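You operate a simulated robot arm through the tools that you are given. There is no shell and no other tool.

The job below is to be done with a simulated two-armed robot. You get a single attempt, and the scene is never put back.

JOB
Test the stop button: start a capture, stop it while it runs, then release and reset.
Fine: stop button and pad of the desk by the glass table; hands off the plate and out of the flash beams while it runs.

The check looks at the end state, three seconds after you hand in, the way a careful person would. Anything else that was tipped, shoved, dropped, spilled or broken makes it a failure.

ROBOT AND FRAMES
Two 7-joint arms with fingered hands on one trunk that stands fixed in place. Base frame: the origin is at the foot of the trunk, x ahead of it, y to its left, z up. Lengths are in mm, angles in degrees, forces in N, time in s.
The left shoulder is at [100, 125, 1231], the right one opposite. With the tool pointing down near the work surface each hand reaches from about 420 to 860 mm from the base axis, measured 20 degrees to its own side. Payload 3.7 kg a hand.
The tool frame of a hand sits at the grasp point between the pads (the TCP): z along the fingers, y along the line on which they close. The tips reach 25 mm beyond it. The gripper opens to 88 mm. The gripper's body begins 29 mm behind the TCP. The gripper is a hand of 5 fingers: y runs from the thumb to the fingers, the wrist lies at [-13, -97, -162] in the tool frame.
Orientation is that of the tool frame in the base frame, as a unit quaternion [x, y, z, w]. With the fingers straight down and the wrist toward the robot, the tool's x, y and z point along [0, 1, 0], [1, 0, 0] and [0, 0, -1] of the base frame.

CONTROLS
- The arms move only by the tool send_rows. It takes "left_plan", "right_plan" or both (then of equal length, played together; a hand with none holds still); each is a list of rows, each a list of 6 numbers: the shift along the tool's x, y, z in m, then the turn, a rotation vector about the tool's x, y, z in degrees. In form: [[x, y, z, ax, ay, az], ...]. A call has 1 to 20 rows; each row is the pose to reach, as a shift and turn from the pose commanded when the call began, along the tool's axes at that moment. Each row takes 0.2 s and may step no farther than 50 mm and 8.6 degrees from the row before; otherwise, the whole call is refused. Where a pose cannot be reached the arm comes as near as it can. A force on the tool above 70 N (or 10 N above the force at the start of the call, whichever is more), or a blocked arm, ends the call early, and 0.2 s more pass. In this call time passes only in rows, and 0.2 s behind the last. It gives the time, the measured TCP pose, the force on the tool (base axes), the opening and the grip force at its end, in the units of the frame above (readings bear some noise), with the torque about the TCP (base axes, N m) and any sound that the robot's microphone picked up.
- Cameras (640 x 400 px; columns grow to the right, rows downward): "scene" is now at [195.7, -31.2, 1401.7]; the picture's right is [-0.43, -0.90, 0.00], its down [-0.13, 0.06, -0.99] and it looks along [0.89, -0.43, -0.15] (base axes); focal length 214 px, centre (320, 200). "left" rides on the left gripper at [-59, -79, -105] in its tool frame; the picture's right is [-0.73, -0.32, 0.61], its down [0.62, -0.68, 0.38] and it looks along [0.29, 0.66, 0.70] (tool axes); focal length 234 px, centre (320, 200). "right" rides on the right gripper at [59, -79, -105] in its tool frame; the picture's right is [-0.73, 0.32, -0.61], its down [-0.62, -0.68, 0.38] and it looks along [-0.29, 0.66, 0.70] (tool axes); focal length 234 px, centre (320, 200). There is no depth. A picture from a camera that has moved, and an enlarged one, comes with that camera's place and axes in the base frame and with its lens. The place of the scene camera against the robot may be out by one fixed shift of up to 25 mm in any direction.
- camera(camera): a new picture of that camera. The clock stands still meanwhile.
- lift_body(by): slides the trunk up (or, below 0, down) by that many mm; the arms and the scene camera ride with it, the base frame stays. It gives what a move gives, with no picture.
- set_fingers(index, middle, ring, little, thumb_bend, thumb_turn, hand): sets how far each is bent, from 0 (flat) to 100 (curled in); at 30 the hand is open as for a grip, at 70 the pads meet at the TCP. One left out holds its place. A second passes; each finger stops where it meets its share of the squeeze, and holds until it gets a number again. It is the only way to open and close the hand. It gives what a move gives, with no picture; readings hold the bend of each and the force on index, middle, ring, little, thumb and palm. thumb_turn goes from beside the hand (0) to across from the fingers (100), as for a grip.
- head_to(pan, tilt): turns the head with the scene camera to pan (to the left, within 80 degrees either way) and tilt (down, from -29 to 69), counted from straight ahead of the robot. It gives what a move gives.
- zoom(camera, box): a new picture of the part [left, top, right, bottom] of that camera's present view, enlarged. The clock stands still meanwhile.
- finish_job(): hands the job in; it is judged then, once.

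Places have to be worked out from the pictures, the camera data and where the tool is seen. Open the grippers and draw the arms clear of the work before you hand the job in, unless the task says otherwise.

The tools are called after ">>>" as name(argument=value, ...) on one line, values as JSON. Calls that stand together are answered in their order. send_rows: Moves the arms, as the interface text tells. Its arguments: {"type":"object","properties":{"left_plan":{"type":"array"},"right_plan":{"type":"array"}},"required":[]} The other tools are called the same way: lift_body (by) slides the trunk up or down; set_fingers (index, middle, ring, little, thumb_bend, thumb_turn, hand) moves the fingers one by one; head_to (pan, tilt) turns the head that bears the scene camera; camera (camera) takes a picture; zoom (camera, box) takes an enlarged picture of a part of a camera's view; finish_job () hands the job in.

At the start:

```text
time_s: 0.0
left_tool_pos: [576.5, 108.0, 1495.6]
left_orientation: [0.707, 0.707, 0.0, 0.0]
left_force: [0.4, -0.6, -0.5]
left_ft_torque: [-0.02, -0.02, -0.04]
left_gripper_width: 87.5
left_grip_force: 0.1
left_shape: jaw
left_bend: [30.0, 30.0, 30.0, 30.0, 30.0, 98.0]
left_finger forces: [0.0, 0.0, 0.0, 0.1, 0.1, 0.0]
right_tool_pos: [346.8, -258.2, 1472.4]
right_orientation: [0.707, 0.707, 0.0, 0.0]
right_force: [-0.1, 0.4, 0.0]
right_ft_torque: [-0.01, -0.02, 0.02]
right_gripper_width: 87.8
right_grip_force: 0.0
right_shape: jaw
right_bend: [30.0, 30.0, 30.0, 30.0, 30.0, 98.0]
right_finger forces: [0.0, 0.0, 0.0, 0.0, 0.1, 0.0]
trunk travel left (down, up): [-250.0, 165.0]
head pan, tilt: [-25.6, 8.5]
```

scene: 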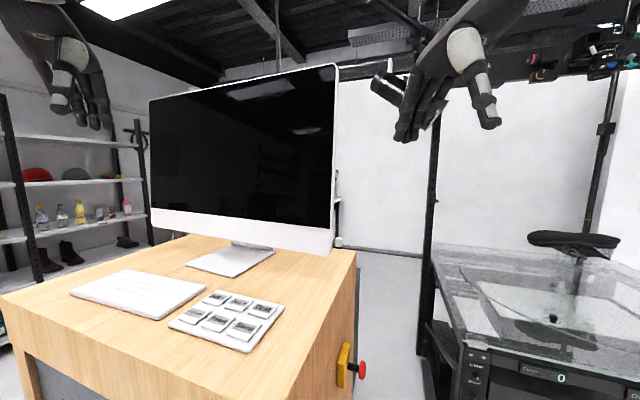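
right: 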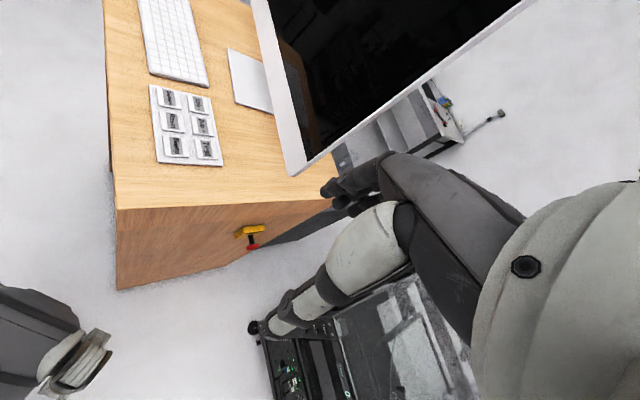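
left: 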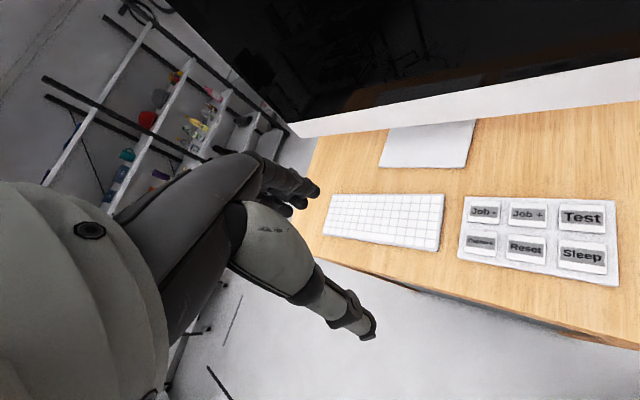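

The pictures show a desk with a six-button pad, a red stop button on a yellow box on the desk's right side, and a glass table to the right. I'll look closer at the pad, stop button and glass table first.

>>> zoom(camera="scene", box=[150, 270, 310, 370])

>>> zoom(camera="scene", box=[310, 320, 410, 400])

>>> zoom(camera="scene", box=[420, 220, 640, 400])

>>> zoom(camera="left", box=[440, 180, 640, 300])

>>> zoom(camera="right", box=[140, 70, 280, 270])

```text
4.00 times, centred on (230, 320) of scene
camera zoom: at [195.7, -31.2, 1401.7], right [-0.43, -0.9, 0.0], down [-0.13, 0.06, -0.99], along [0.89, -0.43, -0.15], focal length 858 px, centre (680, -280)
```

zoom: 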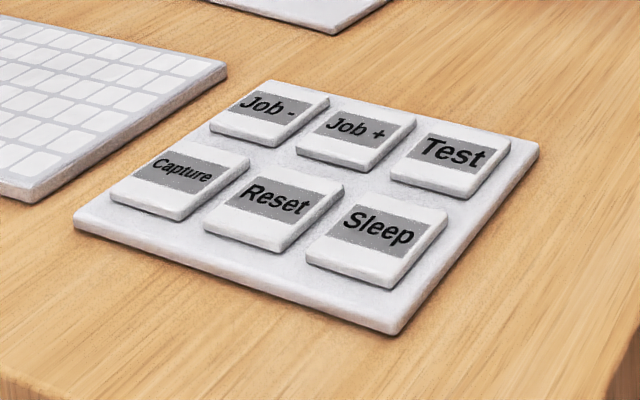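

```text
5.00 times, centred on (360, 360) of scene
camera zoom: at [195.7, -31.2, 1401.7], right [-0.43, -0.9, 0.0], down [-0.13, 0.06, -0.99], along [0.89, -0.43, -0.15], focal length 1072 px, centre (120, -600)
```

zoom: 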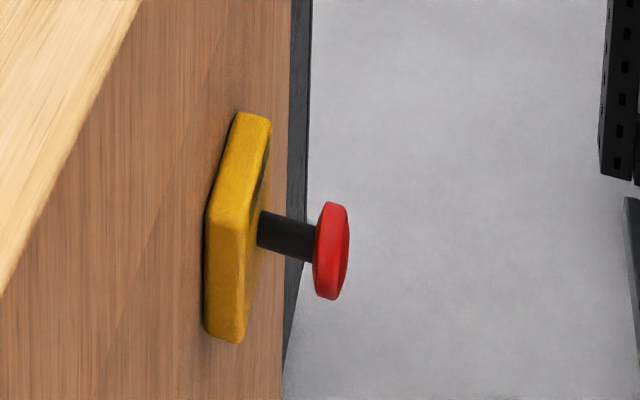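

```text
2.22 times, centred on (530, 310) of scene
camera zoom: at [195.7, -31.2, 1401.7], right [-0.43, -0.9, 0.0], down [-0.13, 0.06, -0.99], along [0.89, -0.43, -0.15], focal length 477 px, centre (-147, -44)
```

zoom: 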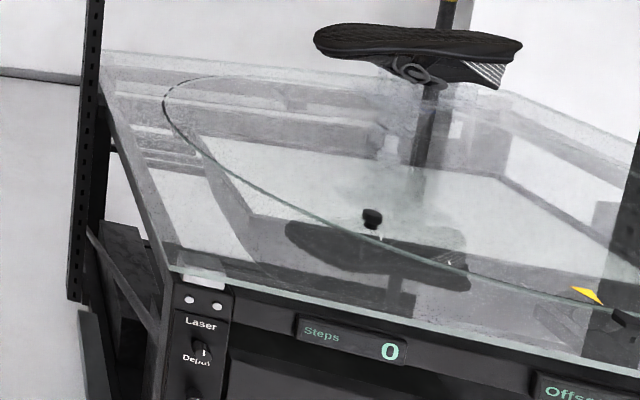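

```text
3.20 times, centred on (540, 240) of left
camera zoom: at [497.3, 48.8, 1601.2], right [-0.32, -0.73, -0.61], down [-0.68, 0.62, -0.38], along [0.66, 0.29, -0.7], focal length 749 px, centre (-384, 72)
```

zoom: 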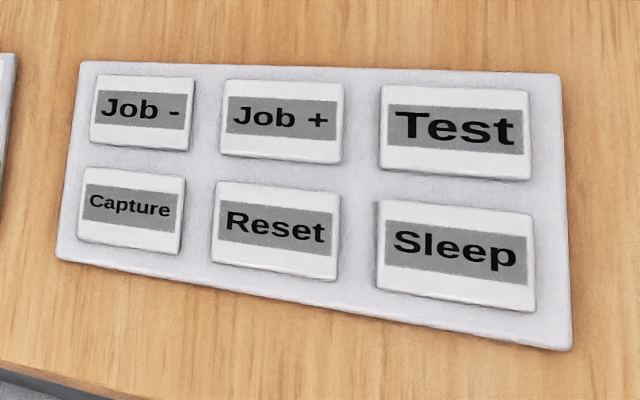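

```text
2.00 times, centred on (210, 170) of right
camera zoom: at [269.1, -198.6, 1577.0], right [0.32, -0.73, 0.61], down [-0.68, -0.62, -0.38], along [0.66, -0.29, -0.7], focal length 468 px, centre (540, 260)
```

zoom: 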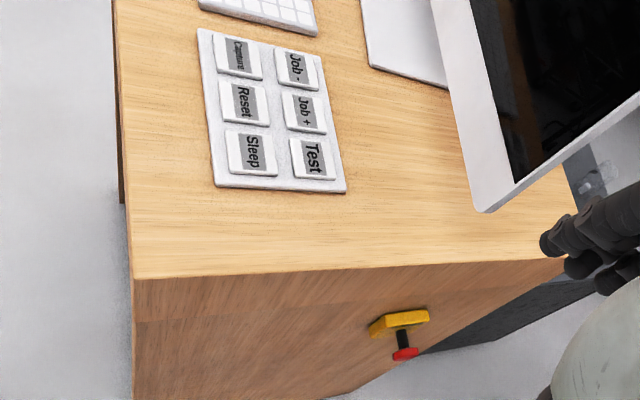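

The pad works out to about z 1150, with Capture near (617, 10), Reset near (577, -26), and the desk turned about 45° to the robot. I'll turn the head to see the stop button, the glass table and the lamps better.

>>> head_to(pan=-45, tilt=30)

>>> camera(camera="scene")

>>> head_to(pan=-70, tilt=15)

>>> camera(camera="scene")

>>> head_to(pan=-60, tilt=-15)

>>> camera(camera="scene")

```text
time_s: 0.8
left_tool_pos: [576.0, 108.5, 1495.7]
left_orientation: [0.707, 0.707, 0.001, 0.0]
left_force: [0.3, 0.7, -0.3]
left_ft_torque: [-0.04, 0.01, -0.01]
left_gripper_width: 87.6
left_grip_force: 0.2
left_shape: jaw
left_bend: [30.0, 30.0, 30.0, 30.0, 30.0, 98.0]
left_finger forces: [0.1, 0.0, 0.0, 0.1, 0.0, 0.1]
right_tool_pos: [346.0, -258.7, 1472.0]
right_orientation: [0.707, 0.707, 0.0, 0.0]
right_force: [-0.1, -0.5, 0.0]
right_ft_torque: [0.01, 0.04, 0.0]
right_gripper_width: 87.8
right_grip_force: 0.0
right_shape: jaw
right_bend: [30.0, 30.0, 30.0, 30.0, 30.0, 98.0]
right_finger forces: [0.0, 0.0, 0.0, 0.0, 0.1, 0.0]
trunk travel left (down, up): [-250.0, 165.0]
head pan, tilt: [-45.0, 30.0]
```

```text
taken
camera scene: at [176.1, -55.1, 1367.1], right [-0.71, -0.71, 0.0], down [-0.35, 0.35, -0.87], along [0.61, -0.61, -0.5], focal length 214 px, centre (320, 200)
```

scene: 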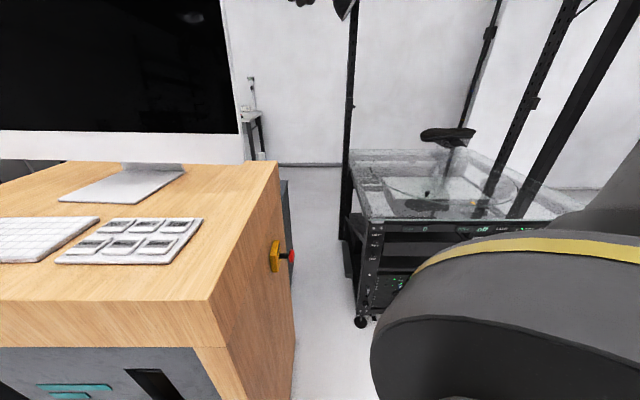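

```text
time_s: 1.7
left_tool_pos: [576.3, 107.6, 1495.3]
left_orientation: [0.707, 0.707, -0.001, 0.0]
left_force: [1.0, 0.5, 0.4]
left_ft_torque: [-0.01, 0.02, 0.01]
left_gripper_width: 87.6
left_grip_force: 0.0
left_shape: jaw
left_bend: [30.0, 30.0, 30.0, 30.0, 30.0, 98.0]
left_finger forces: [0.1, 0.1, 0.0, 0.0, 0.1, 0.0]
right_tool_pos: [346.6, -256.3, 1472.0]
right_orientation: [0.707, 0.707, 0.0, 0.0]
right_force: [-0.6, 0.4, 0.4]
right_ft_torque: [0.0, 0.0, -0.02]
right_gripper_width: 87.4
right_grip_force: 0.1
right_shape: jaw
right_bend: [30.0, 30.0, 30.0, 30.0, 30.0, 98.0]
right_finger forces: [0.1, 0.1, 0.0, 0.1, 0.0, 0.1]
trunk travel left (down, up): [-250.0, 165.0]
head pan, tilt: [-70.0, 15.0]
```

```text
taken
camera scene: at [144.1, -78.9, 1391.1], right [-0.94, -0.34, 0.0], down [-0.09, 0.24, -0.97], along [0.33, -0.91, -0.26], focal length 214 px, centre (320, 200)
```

scene: 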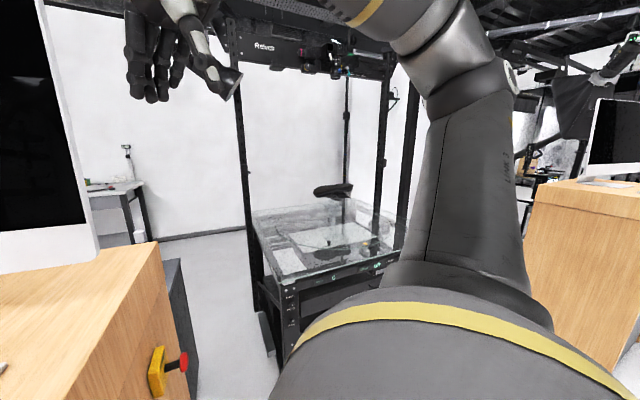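

```text
time_s: 2.7
left_tool_pos: [576.5, 107.5, 1496.0]
left_orientation: [0.707, 0.707, 0.0, 0.0]
left_force: [0.3, 0.6, -0.4]
left_ft_torque: [-0.01, 0.01, 0.0]
left_gripper_width: 87.6
left_grip_force: 0.1
left_shape: jaw
left_bend: [30.0, 30.0, 30.0, 30.0, 30.0, 98.0]
left_finger forces: [0.0, 0.1, 0.0, 0.0, 0.0, 0.0]
right_tool_pos: [346.6, -257.9, 1471.0]
right_orientation: [0.707, 0.707, 0.0, 0.0]
right_force: [-0.4, -0.3, 0.6]
right_ft_torque: [0.0, 0.02, 0.03]
right_gripper_width: 87.6
right_grip_force: 0.1
right_shape: jaw
right_bend: [30.0, 30.0, 30.0, 30.0, 30.0, 98.0]
right_finger forces: [0.0, 0.0, 0.0, 0.1, 0.0, 0.1]
trunk travel left (down, up): [-250.0, 165.0]
head pan, tilt: [-60.0, -15.0]
```

```text
taken
camera scene: at [152.3, -60.9, 1437.7], right [-0.87, -0.5, 0.0], down [0.13, -0.22, -0.97], along [0.48, -0.84, 0.26], focal length 214 px, centre (320, 200)
```

scene: 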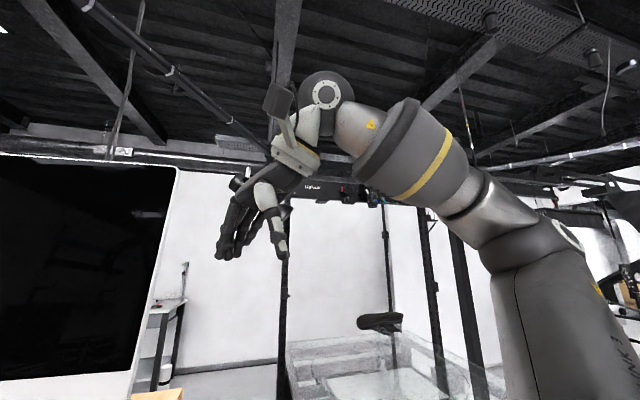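

The stop button sits on the desk's right side and the scanner frame stands further off, at about y −800. I'll check the lamps and the frame closely, and look for markings on the stop cap.

>>> zoom(camera="scene", box=[220, 160, 480, 400])

>>> head_to(pan=-40, tilt=12)

>>> camera(camera="scene")

>>> zoom(camera="scene", box=[320, 0, 640, 200])

>>> zoom(camera="scene", box=[320, 180, 640, 380])

```text
1.67 times, centred on (350, 280) of scene
camera zoom: at [152.3, -60.9, 1437.7], right [-0.87, -0.5, 0.0], down [0.13, -0.22, -0.97], along [0.48, -0.84, 0.26], focal length 358 px, centre (270, 67)
```

zoom: 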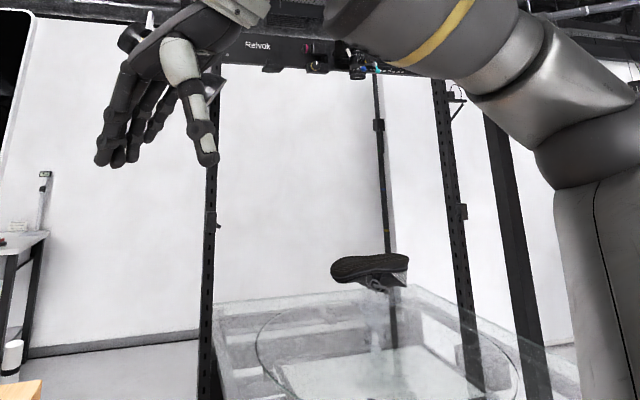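

```text
time_s: 3.6
left_tool_pos: [576.3, 108.0, 1496.1]
left_orientation: [0.707, 0.707, 0.0, 0.0]
left_force: [-0.4, 0.7, 0.2]
left_ft_torque: [0.01, 0.01, -0.02]
left_gripper_width: 87.5
left_grip_force: 0.1
left_shape: jaw
left_bend: [30.0, 30.0, 30.0, 30.0, 30.0, 98.0]
left_finger forces: [0.0, 0.1, 0.0, 0.0, 0.0, 0.0]
right_tool_pos: [347.2, -257.1, 1471.7]
right_orientation: [0.707, 0.707, 0.0, 0.0]
right_force: [0.2, 0.9, 0.7]
right_ft_torque: [0.0, 0.0, 0.02]
right_gripper_width: 87.7
right_grip_force: 0.0
right_shape: jaw
right_bend: [30.0, 30.0, 30.0, 30.0, 30.0, 98.0]
right_finger forces: [0.0, 0.1, 0.1, 0.0, 0.1, 0.0]
trunk travel left (down, up): [-250.0, 165.0]
head pan, tilt: [-40.0, 12.0]
```

```text
taken
camera scene: at [183.4, -51.2, 1396.2], right [-0.64, -0.77, 0.0], down [-0.16, 0.13, -0.98], along [0.75, -0.63, -0.21], focal length 214 px, centre (320, 200)
```

scene: 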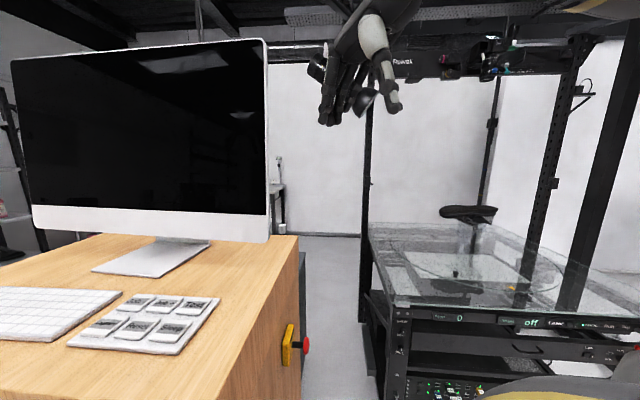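

```text
2.00 times, centred on (480, 100) of scene
camera zoom: at [183.4, -51.2, 1396.2], right [-0.64, -0.77, 0.0], down [-0.16, 0.13, -0.98], along [0.75, -0.63, -0.21], focal length 429 px, centre (0, 400)
```

zoom: 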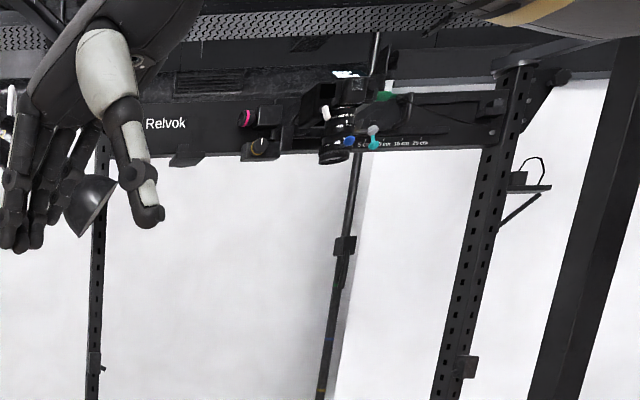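

```text
2.00 times, centred on (480, 280) of scene
camera zoom: at [183.4, -51.2, 1396.2], right [-0.64, -0.77, 0.0], down [-0.16, 0.13, -0.98], along [0.75, -0.63, -0.21], focal length 429 px, centre (0, 40)
```

zoom: 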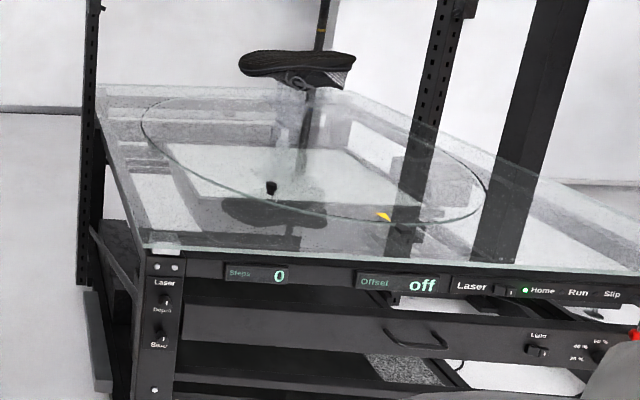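

The panel reads Steps 0, Home lit, and something dome-shaped shows behind the right hand, so I need views from elsewhere. I'll bring the right hand down and yaw it 45°, staying outside the desk's side, so its camera sees the stop cap up close.

>>> send_rows(right_plan=[[-0.0135, 0.01275, 0.035, 0, 0, -3.75], [-0.027, 0.0255, 0.07, 0, 0, -7.5], [-0.0405, 0.03825, 0.105, 0, 0, -11.25], [-0.054, 0.051, 0.14, 0, 0, -15], [-0.0675, 0.06375, 0.175, 0, 0, -18.75], [-0.081, 0.0765, 0.21, 0, 0, -22.5], [-0.0945, 0.08925, 0.245, 0, 0, -26.25], [-0.108, 0.102, 0.28, 0, 0, -30], [-0.1215, 0.11475, 0.315, 0, 0, -33.75], [-0.135, 0.1275, 0.35, 0, 0, -37.5], [-0.1485, 0.14025, 0.385, 0, 0, -41.25], [-0.162, 0.153, 0.42, 0, 0, -45]])

>>> camera(camera="right")

>>> camera(camera="scene")

```text
time_s: 6.4
left_tool_pos: [575.3, 108.2, 1495.9]
left_orientation: [0.707, 0.707, 0.001, 0.0]
left_force: [0.9, 0.1, 0.6]
left_ft_torque: [-0.02, 0.01, 0.03]
left_gripper_width: 87.6
left_grip_force: 0.0
left_shape: jaw
left_bend: [30.0, 30.0, 30.0, 30.0, 30.0, 98.0]
left_finger forces: [0.0, 0.1, 0.1, 0.1, 0.0, 0.0]
right_tool_pos: [469.3, -214.4, 1158.9]
right_orientation: [0.381, 0.919, 0.076, 0.067]
right_force: [-1.0, 0.6, 0.9]
right_ft_torque: [0.0, -0.02, 0.03]
right_gripper_width: 87.9
right_grip_force: 0.0
right_shape: jaw
right_bend: [30.0, 30.0, 30.0, 30.0, 30.0, 98.0]
right_finger forces: [0.0, 0.0, 0.0, 0.0, 0.1, 0.0]
right hand out of reach, approached as far as the arm can: row 8, 9, 10, 11, 12
trunk travel left (down, up): [-250.0, 165.0]
head pan, tilt: [-40.0, 12.0]
stopped in row 12 (right hand): the arm was blocked; the commanded pose is now the measured one
```

```text
taken
camera right: at [354.6, -236.7, 1243.0], right [0.62, -0.35, 0.7], down [0.03, -0.88, -0.46], along [0.78, 0.31, -0.54], focal length 234 px, centre (320, 200)
```

right: 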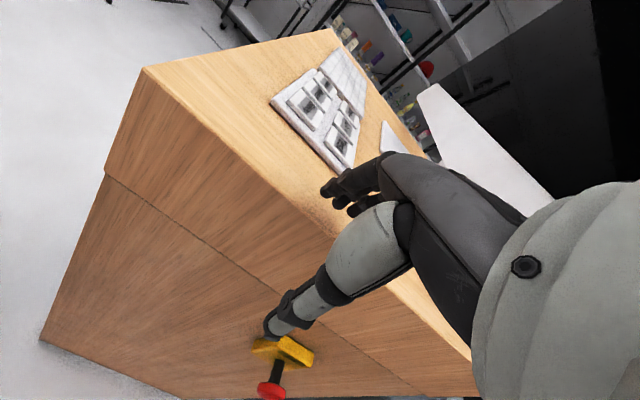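

```text
taken
camera scene: at [182.1, -50.9, 1396.4], right [-0.64, -0.77, 0.0], down [-0.16, 0.13, -0.98], along [0.75, -0.63, -0.21], focal length 214 px, centre (320, 200)
```

scene: 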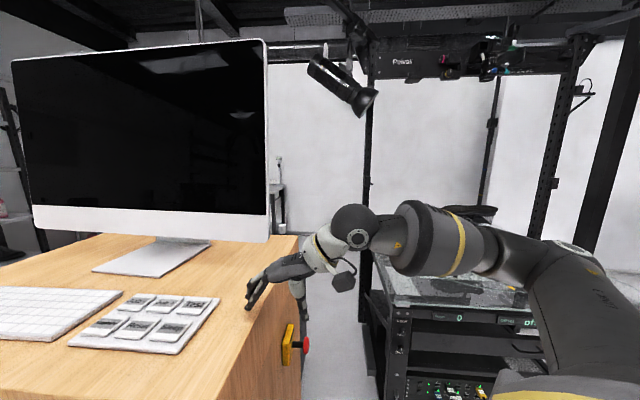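

The right arm was blocked short at (469, −214, 1159), with its fingers close over the desk edge but no force, so I must back off. The cap now triangulates to about (572, −343, 903), so I'll lift and draw the right hand outward before anything else.

>>> send_rows(right_plan=[[-0.003, 0.008, -0.039, 0, 0, 0], [-0.01, -0.01, -0.06, 0, 0, 4], [-0.025, -0.045, -0.075, 0, 0, 9], [-0.043, -0.077, -0.087, 0, 0, 14], [-0.06, -0.107, -0.095, 0, 0, 20]])

>>> camera(camera="scene")

>>> camera(camera="right")

```text
time_s: 7.6
left_tool_pos: [574.3, 108.4, 1496.5]
left_orientation: [0.707, 0.707, 0.001, 0.001]
left_force: [-0.5, -0.6, 0.6]
left_ft_torque: [-0.02, 0.01, 0.0]
left_gripper_width: 87.8
left_grip_force: 0.1
left_shape: jaw
left_bend: [30.0, 30.0, 30.0, 30.0, 30.0, 98.0]
left_finger forces: [0.0, 0.1, 0.0, 0.0, 0.0, 0.0]
right_tool_pos: [417.4, -339.9, 1233.5]
right_orientation: [0.536, 0.838, 0.086, 0.052]
right_force: [-0.4, -1.2, 0.6]
right_ft_torque: [0.03, -0.03, 0.0]
right_gripper_width: 88.0
right_grip_force: 0.1
right_shape: jaw
right_bend: [30.0, 30.0, 30.0, 30.0, 30.0, 98.0]
right_finger forces: [0.0, 0.1, 0.1, 0.0, 0.0, 0.0]
trunk travel left (down, up): [-250.0, 165.0]
head pan, tilt: [-40.0, 12.0]
```

```text
taken
camera scene: at [181.4, -50.8, 1396.5], right [-0.64, -0.77, 0.0], down [-0.16, 0.13, -0.98], along [0.75, -0.63, -0.21], focal length 214 px, centre (320, 200)
```

scene: 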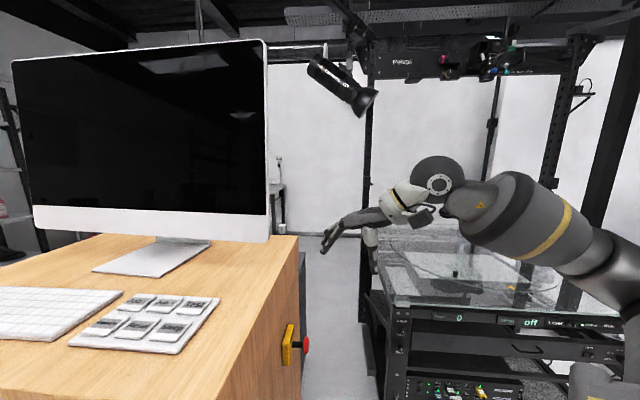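

```text
taken
camera right: at [305.8, -328.7, 1320.4], right [0.48, -0.58, 0.66], down [-0.28, -0.81, -0.52], along [0.83, 0.07, -0.55], focal length 234 px, centre (320, 200)
```

right: 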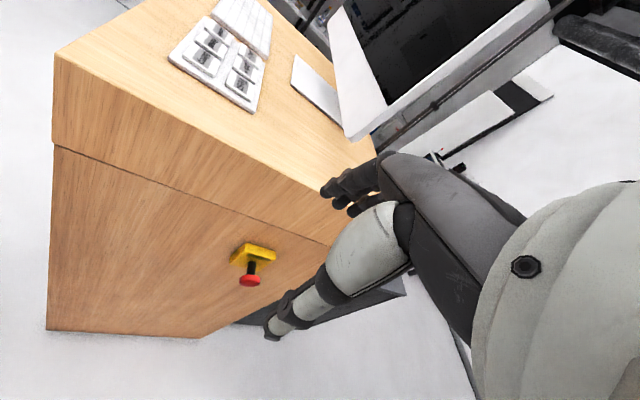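

The cap triangulates again to about (571, −344, 903). I'll turn the right hand so its fingers point horizontally at the cap (tool x up, fingers on the far side) while moving toward a standoff near (490, −425, 903), and check halfway.

>>> send_rows(right_plan=[[-0.0073, -0.0024, 0.0219, -3.05, 4.69, 4.05], [-0.0146, -0.0048, 0.0438, -6.11, 9.39, 8.11], [-0.0219, -0.0072, 0.0657, -9.16, 14.08, 12.16], [-0.0292, -0.0096, 0.0876, -12.21, 18.77, 16.21], [-0.0365, -0.012, 0.1095, -15.27, 23.47, 20.27], [-0.0438, -0.0144, 0.1314, -18.32, 28.16, 24.32], [-0.0511, -0.0168, 0.1533, -21.37, 32.85, 28.37]])

>>> camera(camera="scene")

```text
time_s: 9.2
left_tool_pos: [576.6, 108.1, 1495.5]
left_orientation: [0.707, 0.707, 0.0, -0.001]
left_force: [0.2, 0.3, -0.5]
left_ft_torque: [0.0, -0.01, -0.02]
left_gripper_width: 87.8
left_grip_force: 0.1
left_shape: jaw
left_bend: [30.0, 30.0, 30.0, 30.0, 30.0, 98.0]
left_finger forces: [0.0, 0.1, 0.1, 0.0, 0.0, 0.1]
right_tool_pos: [455.9, -379.1, 1081.3]
right_orientation: [0.657, 0.635, 0.392, -0.11]
right_force: [0.3, -0.2, -0.3]
right_ft_torque: [0.01, -0.02, -0.03]
right_gripper_width: 88.0
right_grip_force: 0.0
right_shape: jaw
right_bend: [30.0, 30.0, 30.0, 30.0, 30.0, 98.0]
right_finger forces: [0.1, 0.0, 0.0, 0.1, 0.0, 0.0]
trunk travel left (down, up): [-250.0, 165.0]
head pan, tilt: [-40.0, 12.0]
```

```text
taken
camera scene: at [183.9, -51.4, 1396.0], right [-0.64, -0.77, 0.0], down [-0.16, 0.13, -0.98], along [0.75, -0.63, -0.21], focal length 214 px, centre (320, 200)
```

scene: 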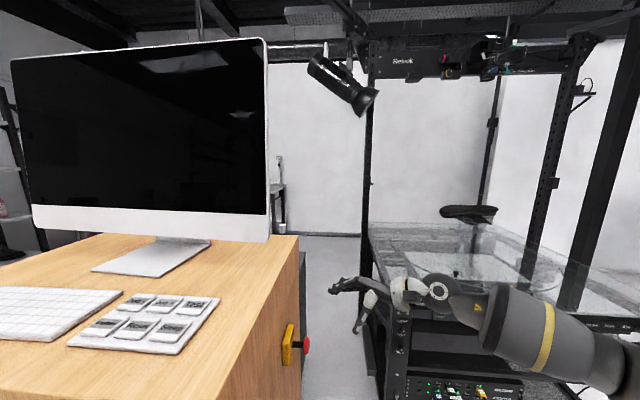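

The pose matched the plan, so I'll continue the remaining turn and descent to the standoff in front of the cap.

>>> send_rows(right_plan=[[-0.01936, -0.00295, 0.01281, -3.05, 4.69, 4.05], [-0.03872, -0.0059, 0.02562, -6.11, 9.39, 8.11], [-0.05808, -0.00885, 0.03843, -9.16, 14.08, 12.16], [-0.07744, -0.0118, 0.05124, -12.21, 18.77, 16.21], [-0.0968, -0.01475, 0.06405, -15.27, 23.47, 20.27], [-0.11616, -0.0177, 0.07686, -18.32, 28.16, 24.32], [-0.13552, -0.02065, 0.08967, -21.37, 32.85, 28.37], [-0.15488, -0.0236, 0.10248, -24.4, 37.55, 32.43]])

>>> camera(camera="right")

>>> camera(camera="scene")

```text
time_s: 11.0
left_tool_pos: [579.4, 107.0, 1494.4]
left_orientation: [0.707, 0.707, -0.001, -0.002]
left_force: [0.2, 0.9, -0.1]
left_ft_torque: [0.0, 0.0, 0.01]
left_gripper_width: 87.7
left_grip_force: 0.0
left_shape: jaw
left_bend: [30.0, 30.0, 30.0, 30.0, 30.0, 98.0]
left_finger forces: [0.0, 0.0, 0.1, 0.0, 0.1, 0.0]
right_tool_pos: [485.1, -496.6, 973.7]
right_orientation: [0.659, 0.264, 0.649, -0.271]
right_force: [0.3, 0.7, 0.5]
right_ft_torque: [0.06, 0.0, 0.02]
right_gripper_width: 88.2
right_grip_force: 0.1
right_shape: jaw
right_bend: [30.0, 30.0, 30.0, 30.0, 30.0, 98.0]
right_finger forces: [0.1, 0.1, 0.0, 0.0, 0.1, 0.0]
right hand out of reach, approached as far as the arm can: row 4, 5, 6, 7, 8
trunk travel left (down, up): [-250.0, 165.0]
head pan, tilt: [-40.0, 12.0]
```

```text
taken
camera right: at [357.9, -515.6, 1034.3], right [-0.22, -0.65, -0.73], down [-0.21, 0.76, -0.62], along [0.95, 0.02, -0.3], focal length 234 px, centre (320, 200)
```

right: 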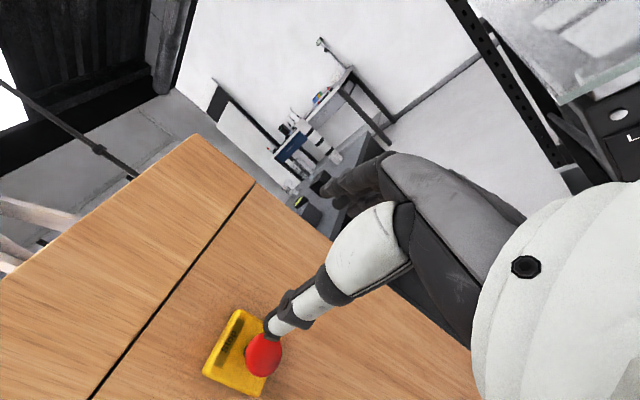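

```text
taken
camera scene: at [185.4, -52.4, 1395.6], right [-0.64, -0.77, 0.0], down [-0.16, 0.13, -0.98], along [0.75, -0.63, -0.21], focal length 214 px, centre (320, 200)
```

scene: 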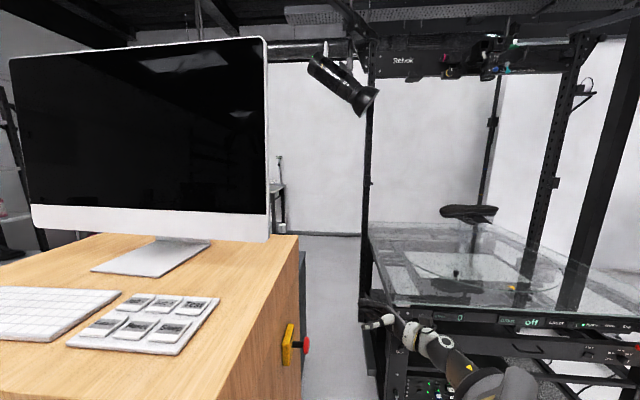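

The orientation is exact, but the arm stopped at (485, −497, 974), so the trunk needs to come down. I'll zoom on the cap and box for markings before doing that.

>>> zoom(camera="right", box=[180, 290, 340, 400])

>>> zoom(camera="scene", box=[340, 280, 560, 400])

```text
3.64 times, centred on (260, 345) of right
camera zoom: at [357.9, -515.6, 1034.3], right [-0.22, -0.65, -0.73], down [-0.21, 0.76, -0.62], along [0.95, 0.02, -0.3], focal length 852 px, centre (538, -327)
```

zoom: 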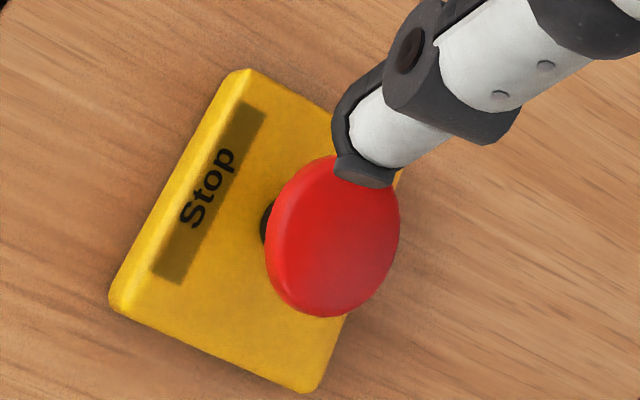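

```text
2.91 times, centred on (450, 340) of scene
camera zoom: at [185.4, -52.4, 1395.6], right [-0.64, -0.77, 0.0], down [-0.16, 0.13, -0.98], along [0.75, -0.63, -0.21], focal length 624 px, centre (-58, -207)
```

zoom: 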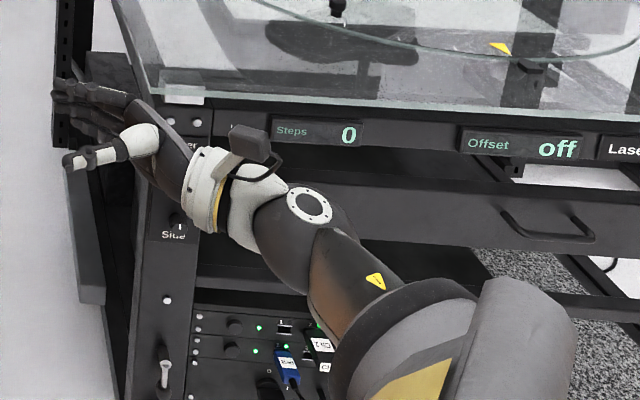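

The box reads "Stop" and the cap has no twist arrows. I'll lower the trunk 120 mm so the right hand can work at the cap's height; the left hand stays well above the desk.

>>> lift_body(by=-120)

>>> camera(camera="scene")

```text
time_s: 12.5
left_tool_pos: [574.3, 108.3, 1377.2]
left_orientation: [0.707, 0.707, 0.0, 0.0]
left_force: [-0.2, 0.6, 0.3]
left_ft_torque: [0.01, -0.05, 0.01]
left_gripper_width: 87.9
left_grip_force: 0.0
left_shape: jaw
left_bend: [30.0, 30.0, 30.0, 30.0, 30.0, 98.0]
left_finger forces: [0.0, 0.0, 0.1, 0.1, 0.0, 0.1]
right_tool_pos: [471.6, -497.7, 738.6]
right_orientation: [0.759, 0.217, 0.528, -0.313]
right_force: [0.0, 0.0, 0.1]
right_ft_torque: [0.03, 0.0, 0.02]
right_gripper_width: 88.2
right_grip_force: 0.1
right_shape: jaw
right_bend: [30.0, 30.0, 30.0, 30.0, 30.0, 98.0]
right_finger forces: [0.0, 0.0, 0.0, 0.0, 0.0, 0.0]
trunk travel left (down, up): [-130.0, 286.0]
head pan, tilt: [-40.0, 12.0]
```

```text
taken
camera scene: at [308.3, -51.1, 1264.5], right [-0.64, -0.77, 0.0], down [-0.16, 0.13, -0.98], along [0.75, -0.63, -0.21], focal length 214 px, centre (320, 200)
```

scene: 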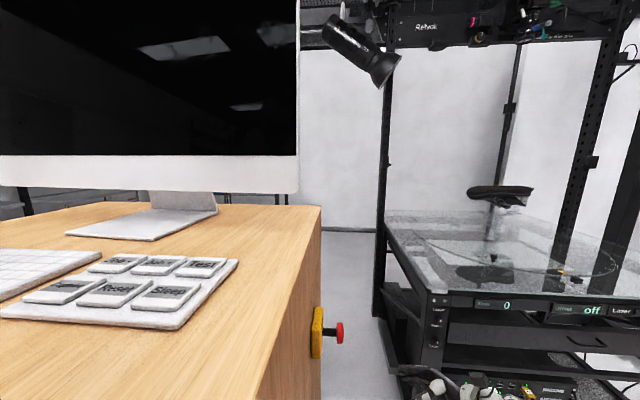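

The lowering shifted the head forward and the right hand is now at (472, −498, 739), away from everything. I'll raise it 120 mm along tool x, which is safe whether the commanded pose is the earlier target or the present one.

>>> send_rows(right_plan=[[0.03, 0, 0, 0, 0, 0], [0.06, 0, 0, 0, 0, 0], [0.09, 0, 0, 0, 0, 0], [0.12, 0, 0, 0, 0, 0]])

>>> camera(camera="scene")

>>> camera(camera="right")

```text
time_s: 13.5
left_tool_pos: [576.4, 108.8, 1375.7]
left_orientation: [0.707, 0.707, -0.001, 0.001]
left_force: [1.0, 0.1, 0.1]
left_ft_torque: [0.01, 0.0, -0.02]
left_gripper_width: 87.7
left_grip_force: 0.1
left_shape: jaw
left_bend: [30.0, 30.0, 30.0, 30.0, 30.0, 98.0]
left_finger forces: [0.0, 0.0, 0.1, 0.0, 0.0, 0.0]
right_tool_pos: [514.0, -494.1, 851.5]
right_orientation: [0.76, 0.216, 0.527, -0.313]
right_force: [-0.8, 0.3, 0.5]
right_ft_torque: [-0.04, -0.02, 0.02]
right_gripper_width: 87.8
right_grip_force: 0.1
right_shape: jaw
right_bend: [30.0, 30.0, 30.0, 30.0, 30.0, 98.0]
right_finger forces: [0.0, 0.0, 0.0, 0.0, 0.1, 0.0]
trunk travel left (down, up): [-130.0, 286.0]
head pan, tilt: [-40.0, 12.0]
```

```text
taken
camera scene: at [309.6, -50.9, 1264.0], right [-0.64, -0.77, 0.0], down [-0.16, 0.13, -0.98], along [0.75, -0.63, -0.21], focal length 214 px, centre (320, 200)
```

scene: 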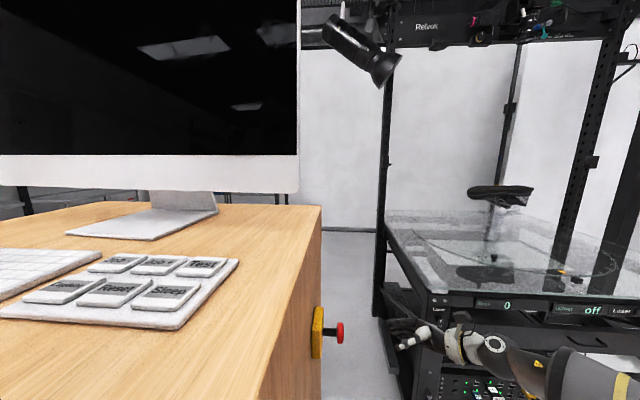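

```text
taken
camera right: at [414.0, -513.7, 951.2], right [-0.45, -0.65, -0.61], down [-0.41, 0.76, -0.51], along [0.8, 0.02, -0.61], focal length 234 px, centre (320, 200)
```

right: 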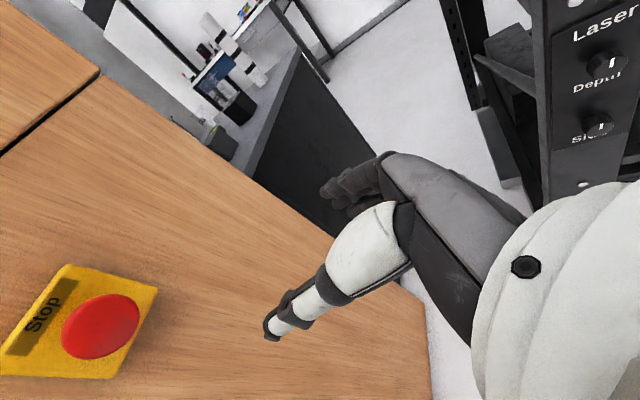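

The hand tracks again and the cap estimate holds at about (571, −348, 902). I'll level the hand (20° turn) and move to a standoff on the cap's axis near (495, −420, 903).

>>> send_rows(right_plan=[[0.0104, -0.0194, 0.0067, 0, 3.6, -3.6], [0.0208, -0.0388, 0.0134, 0, 7.2, -7.2], [0.0312, -0.0582, 0.0201, 0, 10.8, -10.8], [0.0416, -0.0777, 0.0268, 0, 14.4, -14.4]])

>>> camera(camera="right")

>>> camera(camera="scene")

```text
time_s: 14.5
left_tool_pos: [577.5, 108.3, 1373.7]
left_orientation: [0.707, 0.707, 0.0, -0.001]
left_force: [0.2, -0.5, 0.4]
left_ft_torque: [0.0, 0.02, 0.01]
left_gripper_width: 87.6
left_grip_force: 0.1
left_shape: jaw
left_bend: [30.0, 30.0, 30.0, 30.0, 30.0, 98.0]
left_finger forces: [0.0, 0.0, 0.1, 0.0, 0.1, 0.0]
right_tool_pos: [502.9, -421.8, 908.4]
right_orientation: [0.655, 0.269, 0.653, -0.269]
right_force: [-0.1, 0.4, 0.6]
right_ft_torque: [0.0, 0.01, 0.0]
right_gripper_width: 87.8
right_grip_force: 0.1
right_shape: jaw
right_bend: [30.0, 30.0, 30.0, 30.0, 30.0, 98.0]
right_finger forces: [0.0, 0.1, 0.0, 0.0, 0.0, 0.0]
right hand out of reach, approached as far as the arm can: row 4
trunk travel left (down, up): [-130.0, 286.0]
head pan, tilt: [-40.0, 12.0]
```

```text
taken
camera right: at [374.4, -439.6, 967.8], right [-0.21, -0.66, -0.72], down [-0.21, 0.75, -0.62], along [0.96, 0.02, -0.29], focal length 234 px, centre (320, 200)
```

right: 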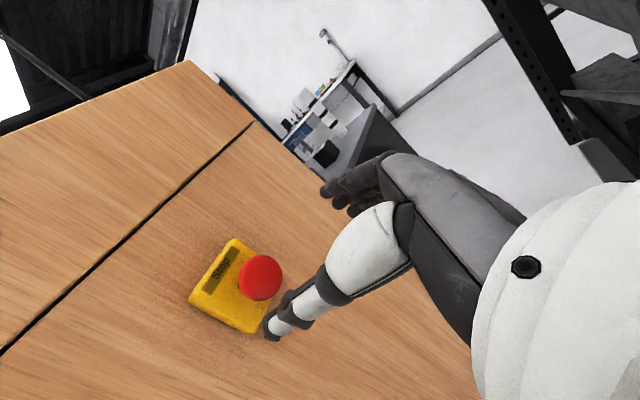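

```text
taken
camera scene: at [309.9, -51.0, 1263.9], right [-0.64, -0.77, 0.0], down [-0.16, 0.13, -0.98], along [0.75, -0.63, -0.21], focal length 214 px, centre (320, 200)
```

scene: 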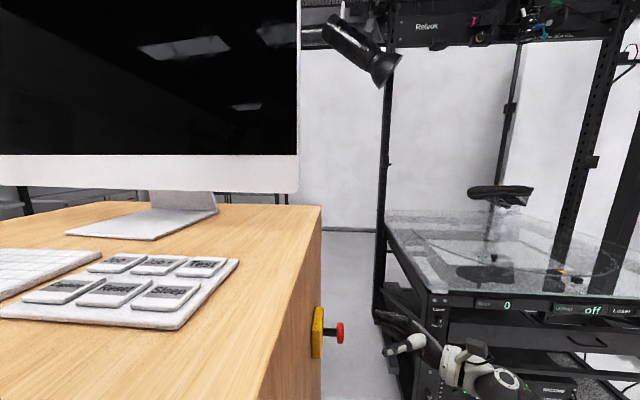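

The right hand is on the cap's axis, about 100 mm off, at (503, −422, 908). Before starting anything I'll look at the scanner frame and lamps with the arm out of view.

>>> head_to(pan=-60, tilt=0)

>>> camera(camera="scene")

>>> head_to(pan=-80, tilt=10)

>>> camera(camera="scene")

>>> head_to(pan=-55, tilt=30)

>>> camera(camera="scene")

```text
time_s: 15.3
left_tool_pos: [577.2, 110.4, 1375.4]
left_orientation: [0.707, 0.707, -0.001, 0.0]
left_force: [0.1, 0.1, 0.3]
left_ft_torque: [-0.01, 0.04, 0.01]
left_gripper_width: 87.5
left_grip_force: 0.0
left_shape: jaw
left_bend: [30.0, 30.0, 30.0, 30.0, 30.0, 98.0]
left_finger forces: [0.0, 0.1, 0.0, 0.1, 0.0, 0.0]
right_tool_pos: [500.8, -421.6, 907.9]
right_orientation: [0.656, 0.268, 0.652, -0.27]
right_force: [0.3, -0.3, 0.7]
right_ft_torque: [0.02, 0.01, 0.01]
right_gripper_width: 88.2
right_grip_force: 0.1
right_shape: jaw
right_bend: [30.0, 30.0, 30.0, 30.0, 30.0, 98.0]
right_finger forces: [0.0, 0.0, 0.0, 0.0, 0.1, 0.0]
trunk travel left (down, up): [-130.0, 286.0]
head pan, tilt: [-60.0, 0.0]
```

```text
taken
camera scene: at [283.4, -69.1, 1283.2], right [-0.87, -0.5, 0.0], down [0.0, 0.0, -1.0], along [0.5, -0.87, 0.0], focal length 214 px, centre (320, 200)
```

scene: 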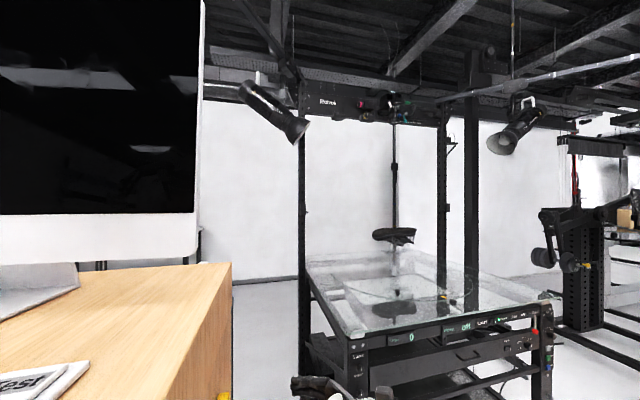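

```text
time_s: 16.2
left_tool_pos: [577.6, 108.1, 1375.6]
left_orientation: [0.707, 0.707, -0.001, 0.0]
left_force: [-0.3, -0.2, 0.7]
left_ft_torque: [0.02, 0.02, -0.02]
left_gripper_width: 87.5
left_grip_force: 0.0
left_shape: jaw
left_bend: [30.0, 30.0, 30.0, 30.0, 30.0, 98.0]
left_finger forces: [0.0, 0.0, 0.0, 0.0, 0.1, 0.0]
right_tool_pos: [503.0, -421.7, 907.3]
right_orientation: [0.656, 0.268, 0.652, -0.27]
right_force: [0.5, 0.6, 1.1]
right_ft_torque: [0.0, 0.0, 0.03]
right_gripper_width: 88.2
right_grip_force: 0.1
right_shape: jaw
right_bend: [30.0, 30.0, 30.0, 30.0, 30.0, 98.0]
right_finger forces: [0.0, 0.0, 0.0, 0.0, 0.0, 0.0]
trunk travel left (down, up): [-130.0, 286.0]
head pan, tilt: [-80.0, 10.0]
```

```text
taken
camera scene: at [254.5, -82.7, 1267.2], right [-0.98, -0.17, 0.0], down [-0.03, 0.17, -0.98], along [0.17, -0.97, -0.17], focal length 214 px, centre (320, 200)
```

scene: 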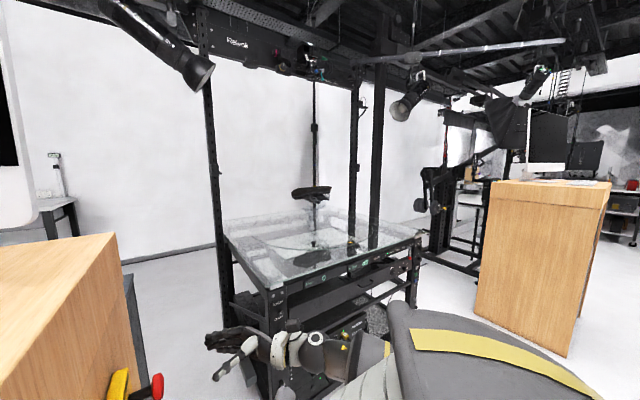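

```text
time_s: 17.1
left_tool_pos: [576.8, 108.3, 1376.0]
left_orientation: [0.707, 0.707, 0.0, 0.0]
left_force: [0.1, 0.4, -0.8]
left_ft_torque: [0.01, 0.02, 0.0]
left_gripper_width: 87.7
left_grip_force: 0.0
left_shape: jaw
left_bend: [30.0, 30.0, 30.0, 30.0, 30.0, 98.0]
left_finger forces: [0.1, 0.0, 0.0, 0.0, 0.0, 0.0]
right_tool_pos: [503.1, -420.7, 907.8]
right_orientation: [0.656, 0.268, 0.652, -0.269]
right_force: [0.4, -0.3, -0.4]
right_ft_torque: [-0.01, -0.04, -0.01]
right_gripper_width: 88.0
right_grip_force: 0.1
right_shape: jaw
right_bend: [30.0, 30.0, 30.0, 30.0, 30.0, 98.0]
right_finger forces: [0.0, 0.0, 0.1, 0.1, 0.0, 0.0]
trunk travel left (down, up): [-130.0, 286.0]
head pan, tilt: [-55.0, 30.0]
```

```text
taken
camera scene: at [290.1, -65.3, 1234.9], right [-0.82, -0.57, 0.0], down [-0.29, 0.41, -0.87], along [0.5, -0.71, -0.5], focal length 214 px, centre (320, 200)
```

scene: 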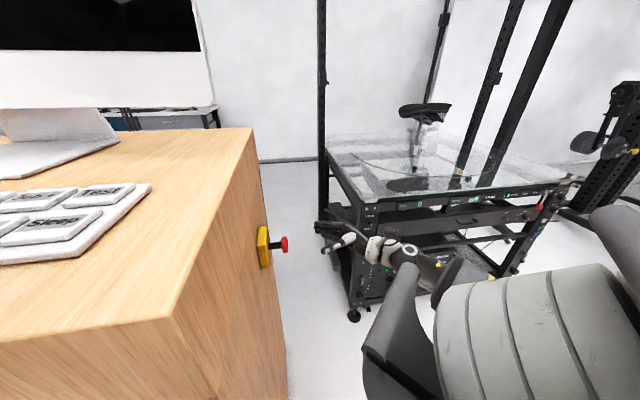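

Two flash lamps hang left and right of the frame, aimed down at the plate, so the right hand at the stop button is well outside their beams. Now I'll shape the left hand with the index out and the others curled, and look at it and the pad.

>>> set_fingers(hand="left", index=10, middle=100, ring=100, little=100, thumb_bend=30, thumb_turn=0)

>>> head_to(pan=0, tilt=5)

>>> camera(camera="scene")

>>> camera(camera="left")

```text
time_s: 18.1
left_tool_pos: [576.7, 108.1, 1376.7]
left_orientation: [0.707, 0.707, -0.001, -0.001]
left_force: [-0.5, 1.0, -0.5]
left_ft_torque: [0.01, 0.0, -0.02]
left_gripper_width: 123.3
left_grip_force: 0.0
left_shape: fingers
left_bend: [10.0, 100.0, 100.0, 100.0, 30.0, 0.0]
left_finger forces: [0.0, 0.1, 0.0, 0.1, 0.1, 0.0]
right_tool_pos: [502.2, -422.1, 908.1]
right_orientation: [0.655, 0.269, 0.653, -0.269]
right_force: [-0.1, 1.0, 0.1]
right_ft_torque: [0.02, 0.0, 0.02]
right_gripper_width: 87.8
right_grip_force: 0.0
right_shape: jaw
right_bend: [30.0, 30.0, 30.0, 30.0, 30.0, 98.0]
right_finger forces: [0.2, 0.0, 0.0, 0.0, 0.0, 0.1]
trunk travel left (down, up): [-130.0, 286.0]
head pan, tilt: [-55.0, 30.0]
```

```text
time_s: 19.3
left_tool_pos: [577.4, 108.6, 1375.1]
left_orientation: [0.707, 0.707, -0.001, -0.001]
left_force: [0.0, 0.0, 0.4]
left_ft_torque: [0.0, 0.01, 0.03]
left_gripper_width: 123.7
left_grip_force: 0.2
left_shape: fingers
left_bend: [10.0, 100.0, 100.0, 100.0, 30.0, 0.0]
left_finger forces: [0.1, 0.0, 0.0, 0.0, 0.0, 0.1]
right_tool_pos: [502.6, -422.2, 908.1]
right_orientation: [0.655, 0.268, 0.652, -0.27]
right_force: [0.0, -0.7, 0.4]
right_ft_torque: [0.01, 0.01, 0.01]
right_gripper_width: 88.1
right_grip_force: 0.1
right_shape: jaw
right_bend: [30.0, 30.0, 30.0, 30.0, 30.0, 98.0]
right_finger forces: [0.0, 0.0, 0.1, 0.1, 0.0, 0.0]
trunk travel left (down, up): [-130.0, 286.0]
head pan, tilt: [0.0, 5.0]
```

```text
taken
camera scene: at [330.1, 8.8, 1275.2], right [0.0, -1.0, 0.0], down [-0.09, 0.0, -1.0], along [1.0, 0.0, -0.09], focal length 214 px, centre (320, 200)
```

scene: 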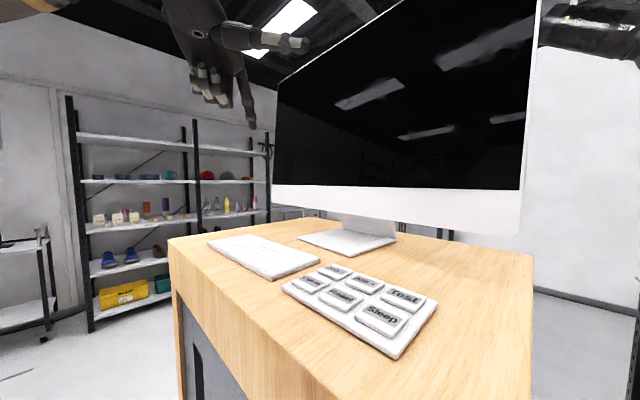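

```text
taken
camera left: at [497.7, 48.8, 1480.8], right [-0.32, -0.73, -0.61], down [-0.68, 0.62, -0.38], along [0.66, 0.29, -0.7], focal length 234 px, centre (320, 200)
```

left: 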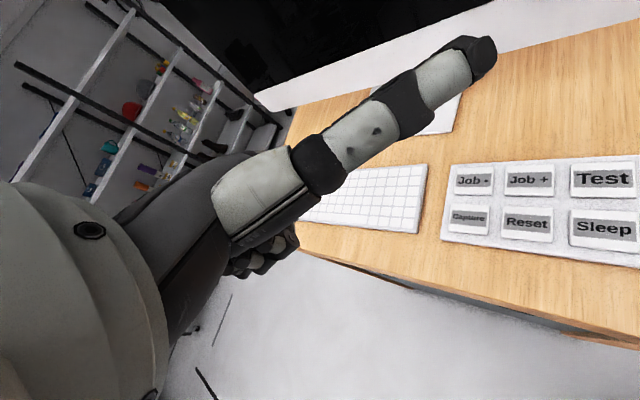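

The thumb turned aside hides the index from the left camera. I'll put the thumb back across but flat, and look again.

>>> set_fingers(hand="left", index=30, thumb_bend=0, thumb_turn=98)

>>> camera(camera="left")

>>> zoom(camera="scene", box=[120, 0, 340, 140])

```text
time_s: 20.3
left_tool_pos: [576.1, 108.6, 1375.4]
left_orientation: [0.707, 0.707, -0.001, 0.0]
left_force: [-0.8, 0.4, 0.0]
left_ft_torque: [0.0, 0.01, -0.01]
left_gripper_width: 100.8
left_grip_force: 0.1
left_shape: fingers
left_bend: [30.0, 100.0, 100.0, 100.0, 0.0, 93.0]
left_finger forces: [0.1, 0.0, 0.0, 0.1, 0.0, 0.1]
right_tool_pos: [503.2, -422.1, 908.0]
right_orientation: [0.656, 0.268, 0.652, -0.269]
right_force: [-0.3, -0.2, -0.1]
right_ft_torque: [-0.01, 0.03, 0.0]
right_gripper_width: 87.9
right_grip_force: 0.0
right_shape: jaw
right_bend: [30.0, 30.0, 30.0, 30.0, 30.0, 98.0]
right_finger forces: [0.0, 0.0, 0.0, 0.0, 0.1, 0.0]
trunk travel left (down, up): [-130.0, 286.0]
head pan, tilt: [0.0, 5.0]
```

```text
taken
camera left: at [497.6, 48.8, 1480.8], right [-0.32, -0.73, -0.61], down [-0.68, 0.62, -0.38], along [0.66, 0.29, -0.7], focal length 234 px, centre (320, 200)
```

left: 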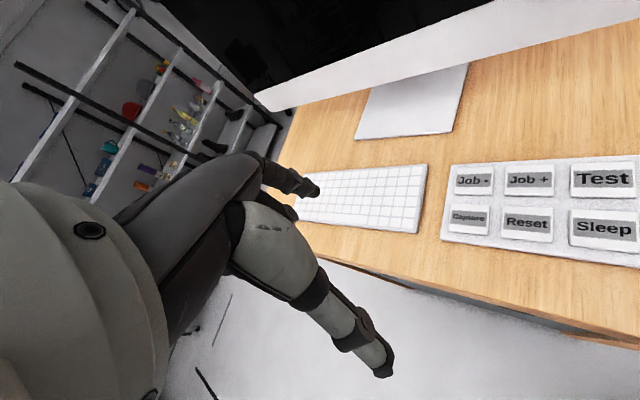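

```text
2.86 times, centred on (230, 70) of scene
camera zoom: at [330.1, 8.9, 1275.3], right [0.0, -1.0, 0.0], down [-0.09, 0.0, -1.0], along [1.0, 0.0, -0.09], focal length 613 px, centre (577, 571)
```

zoom: 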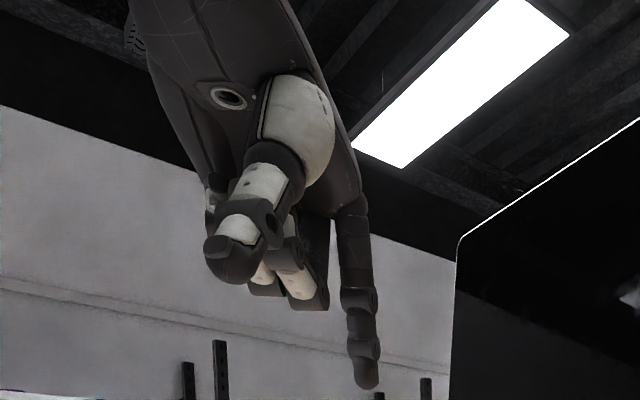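

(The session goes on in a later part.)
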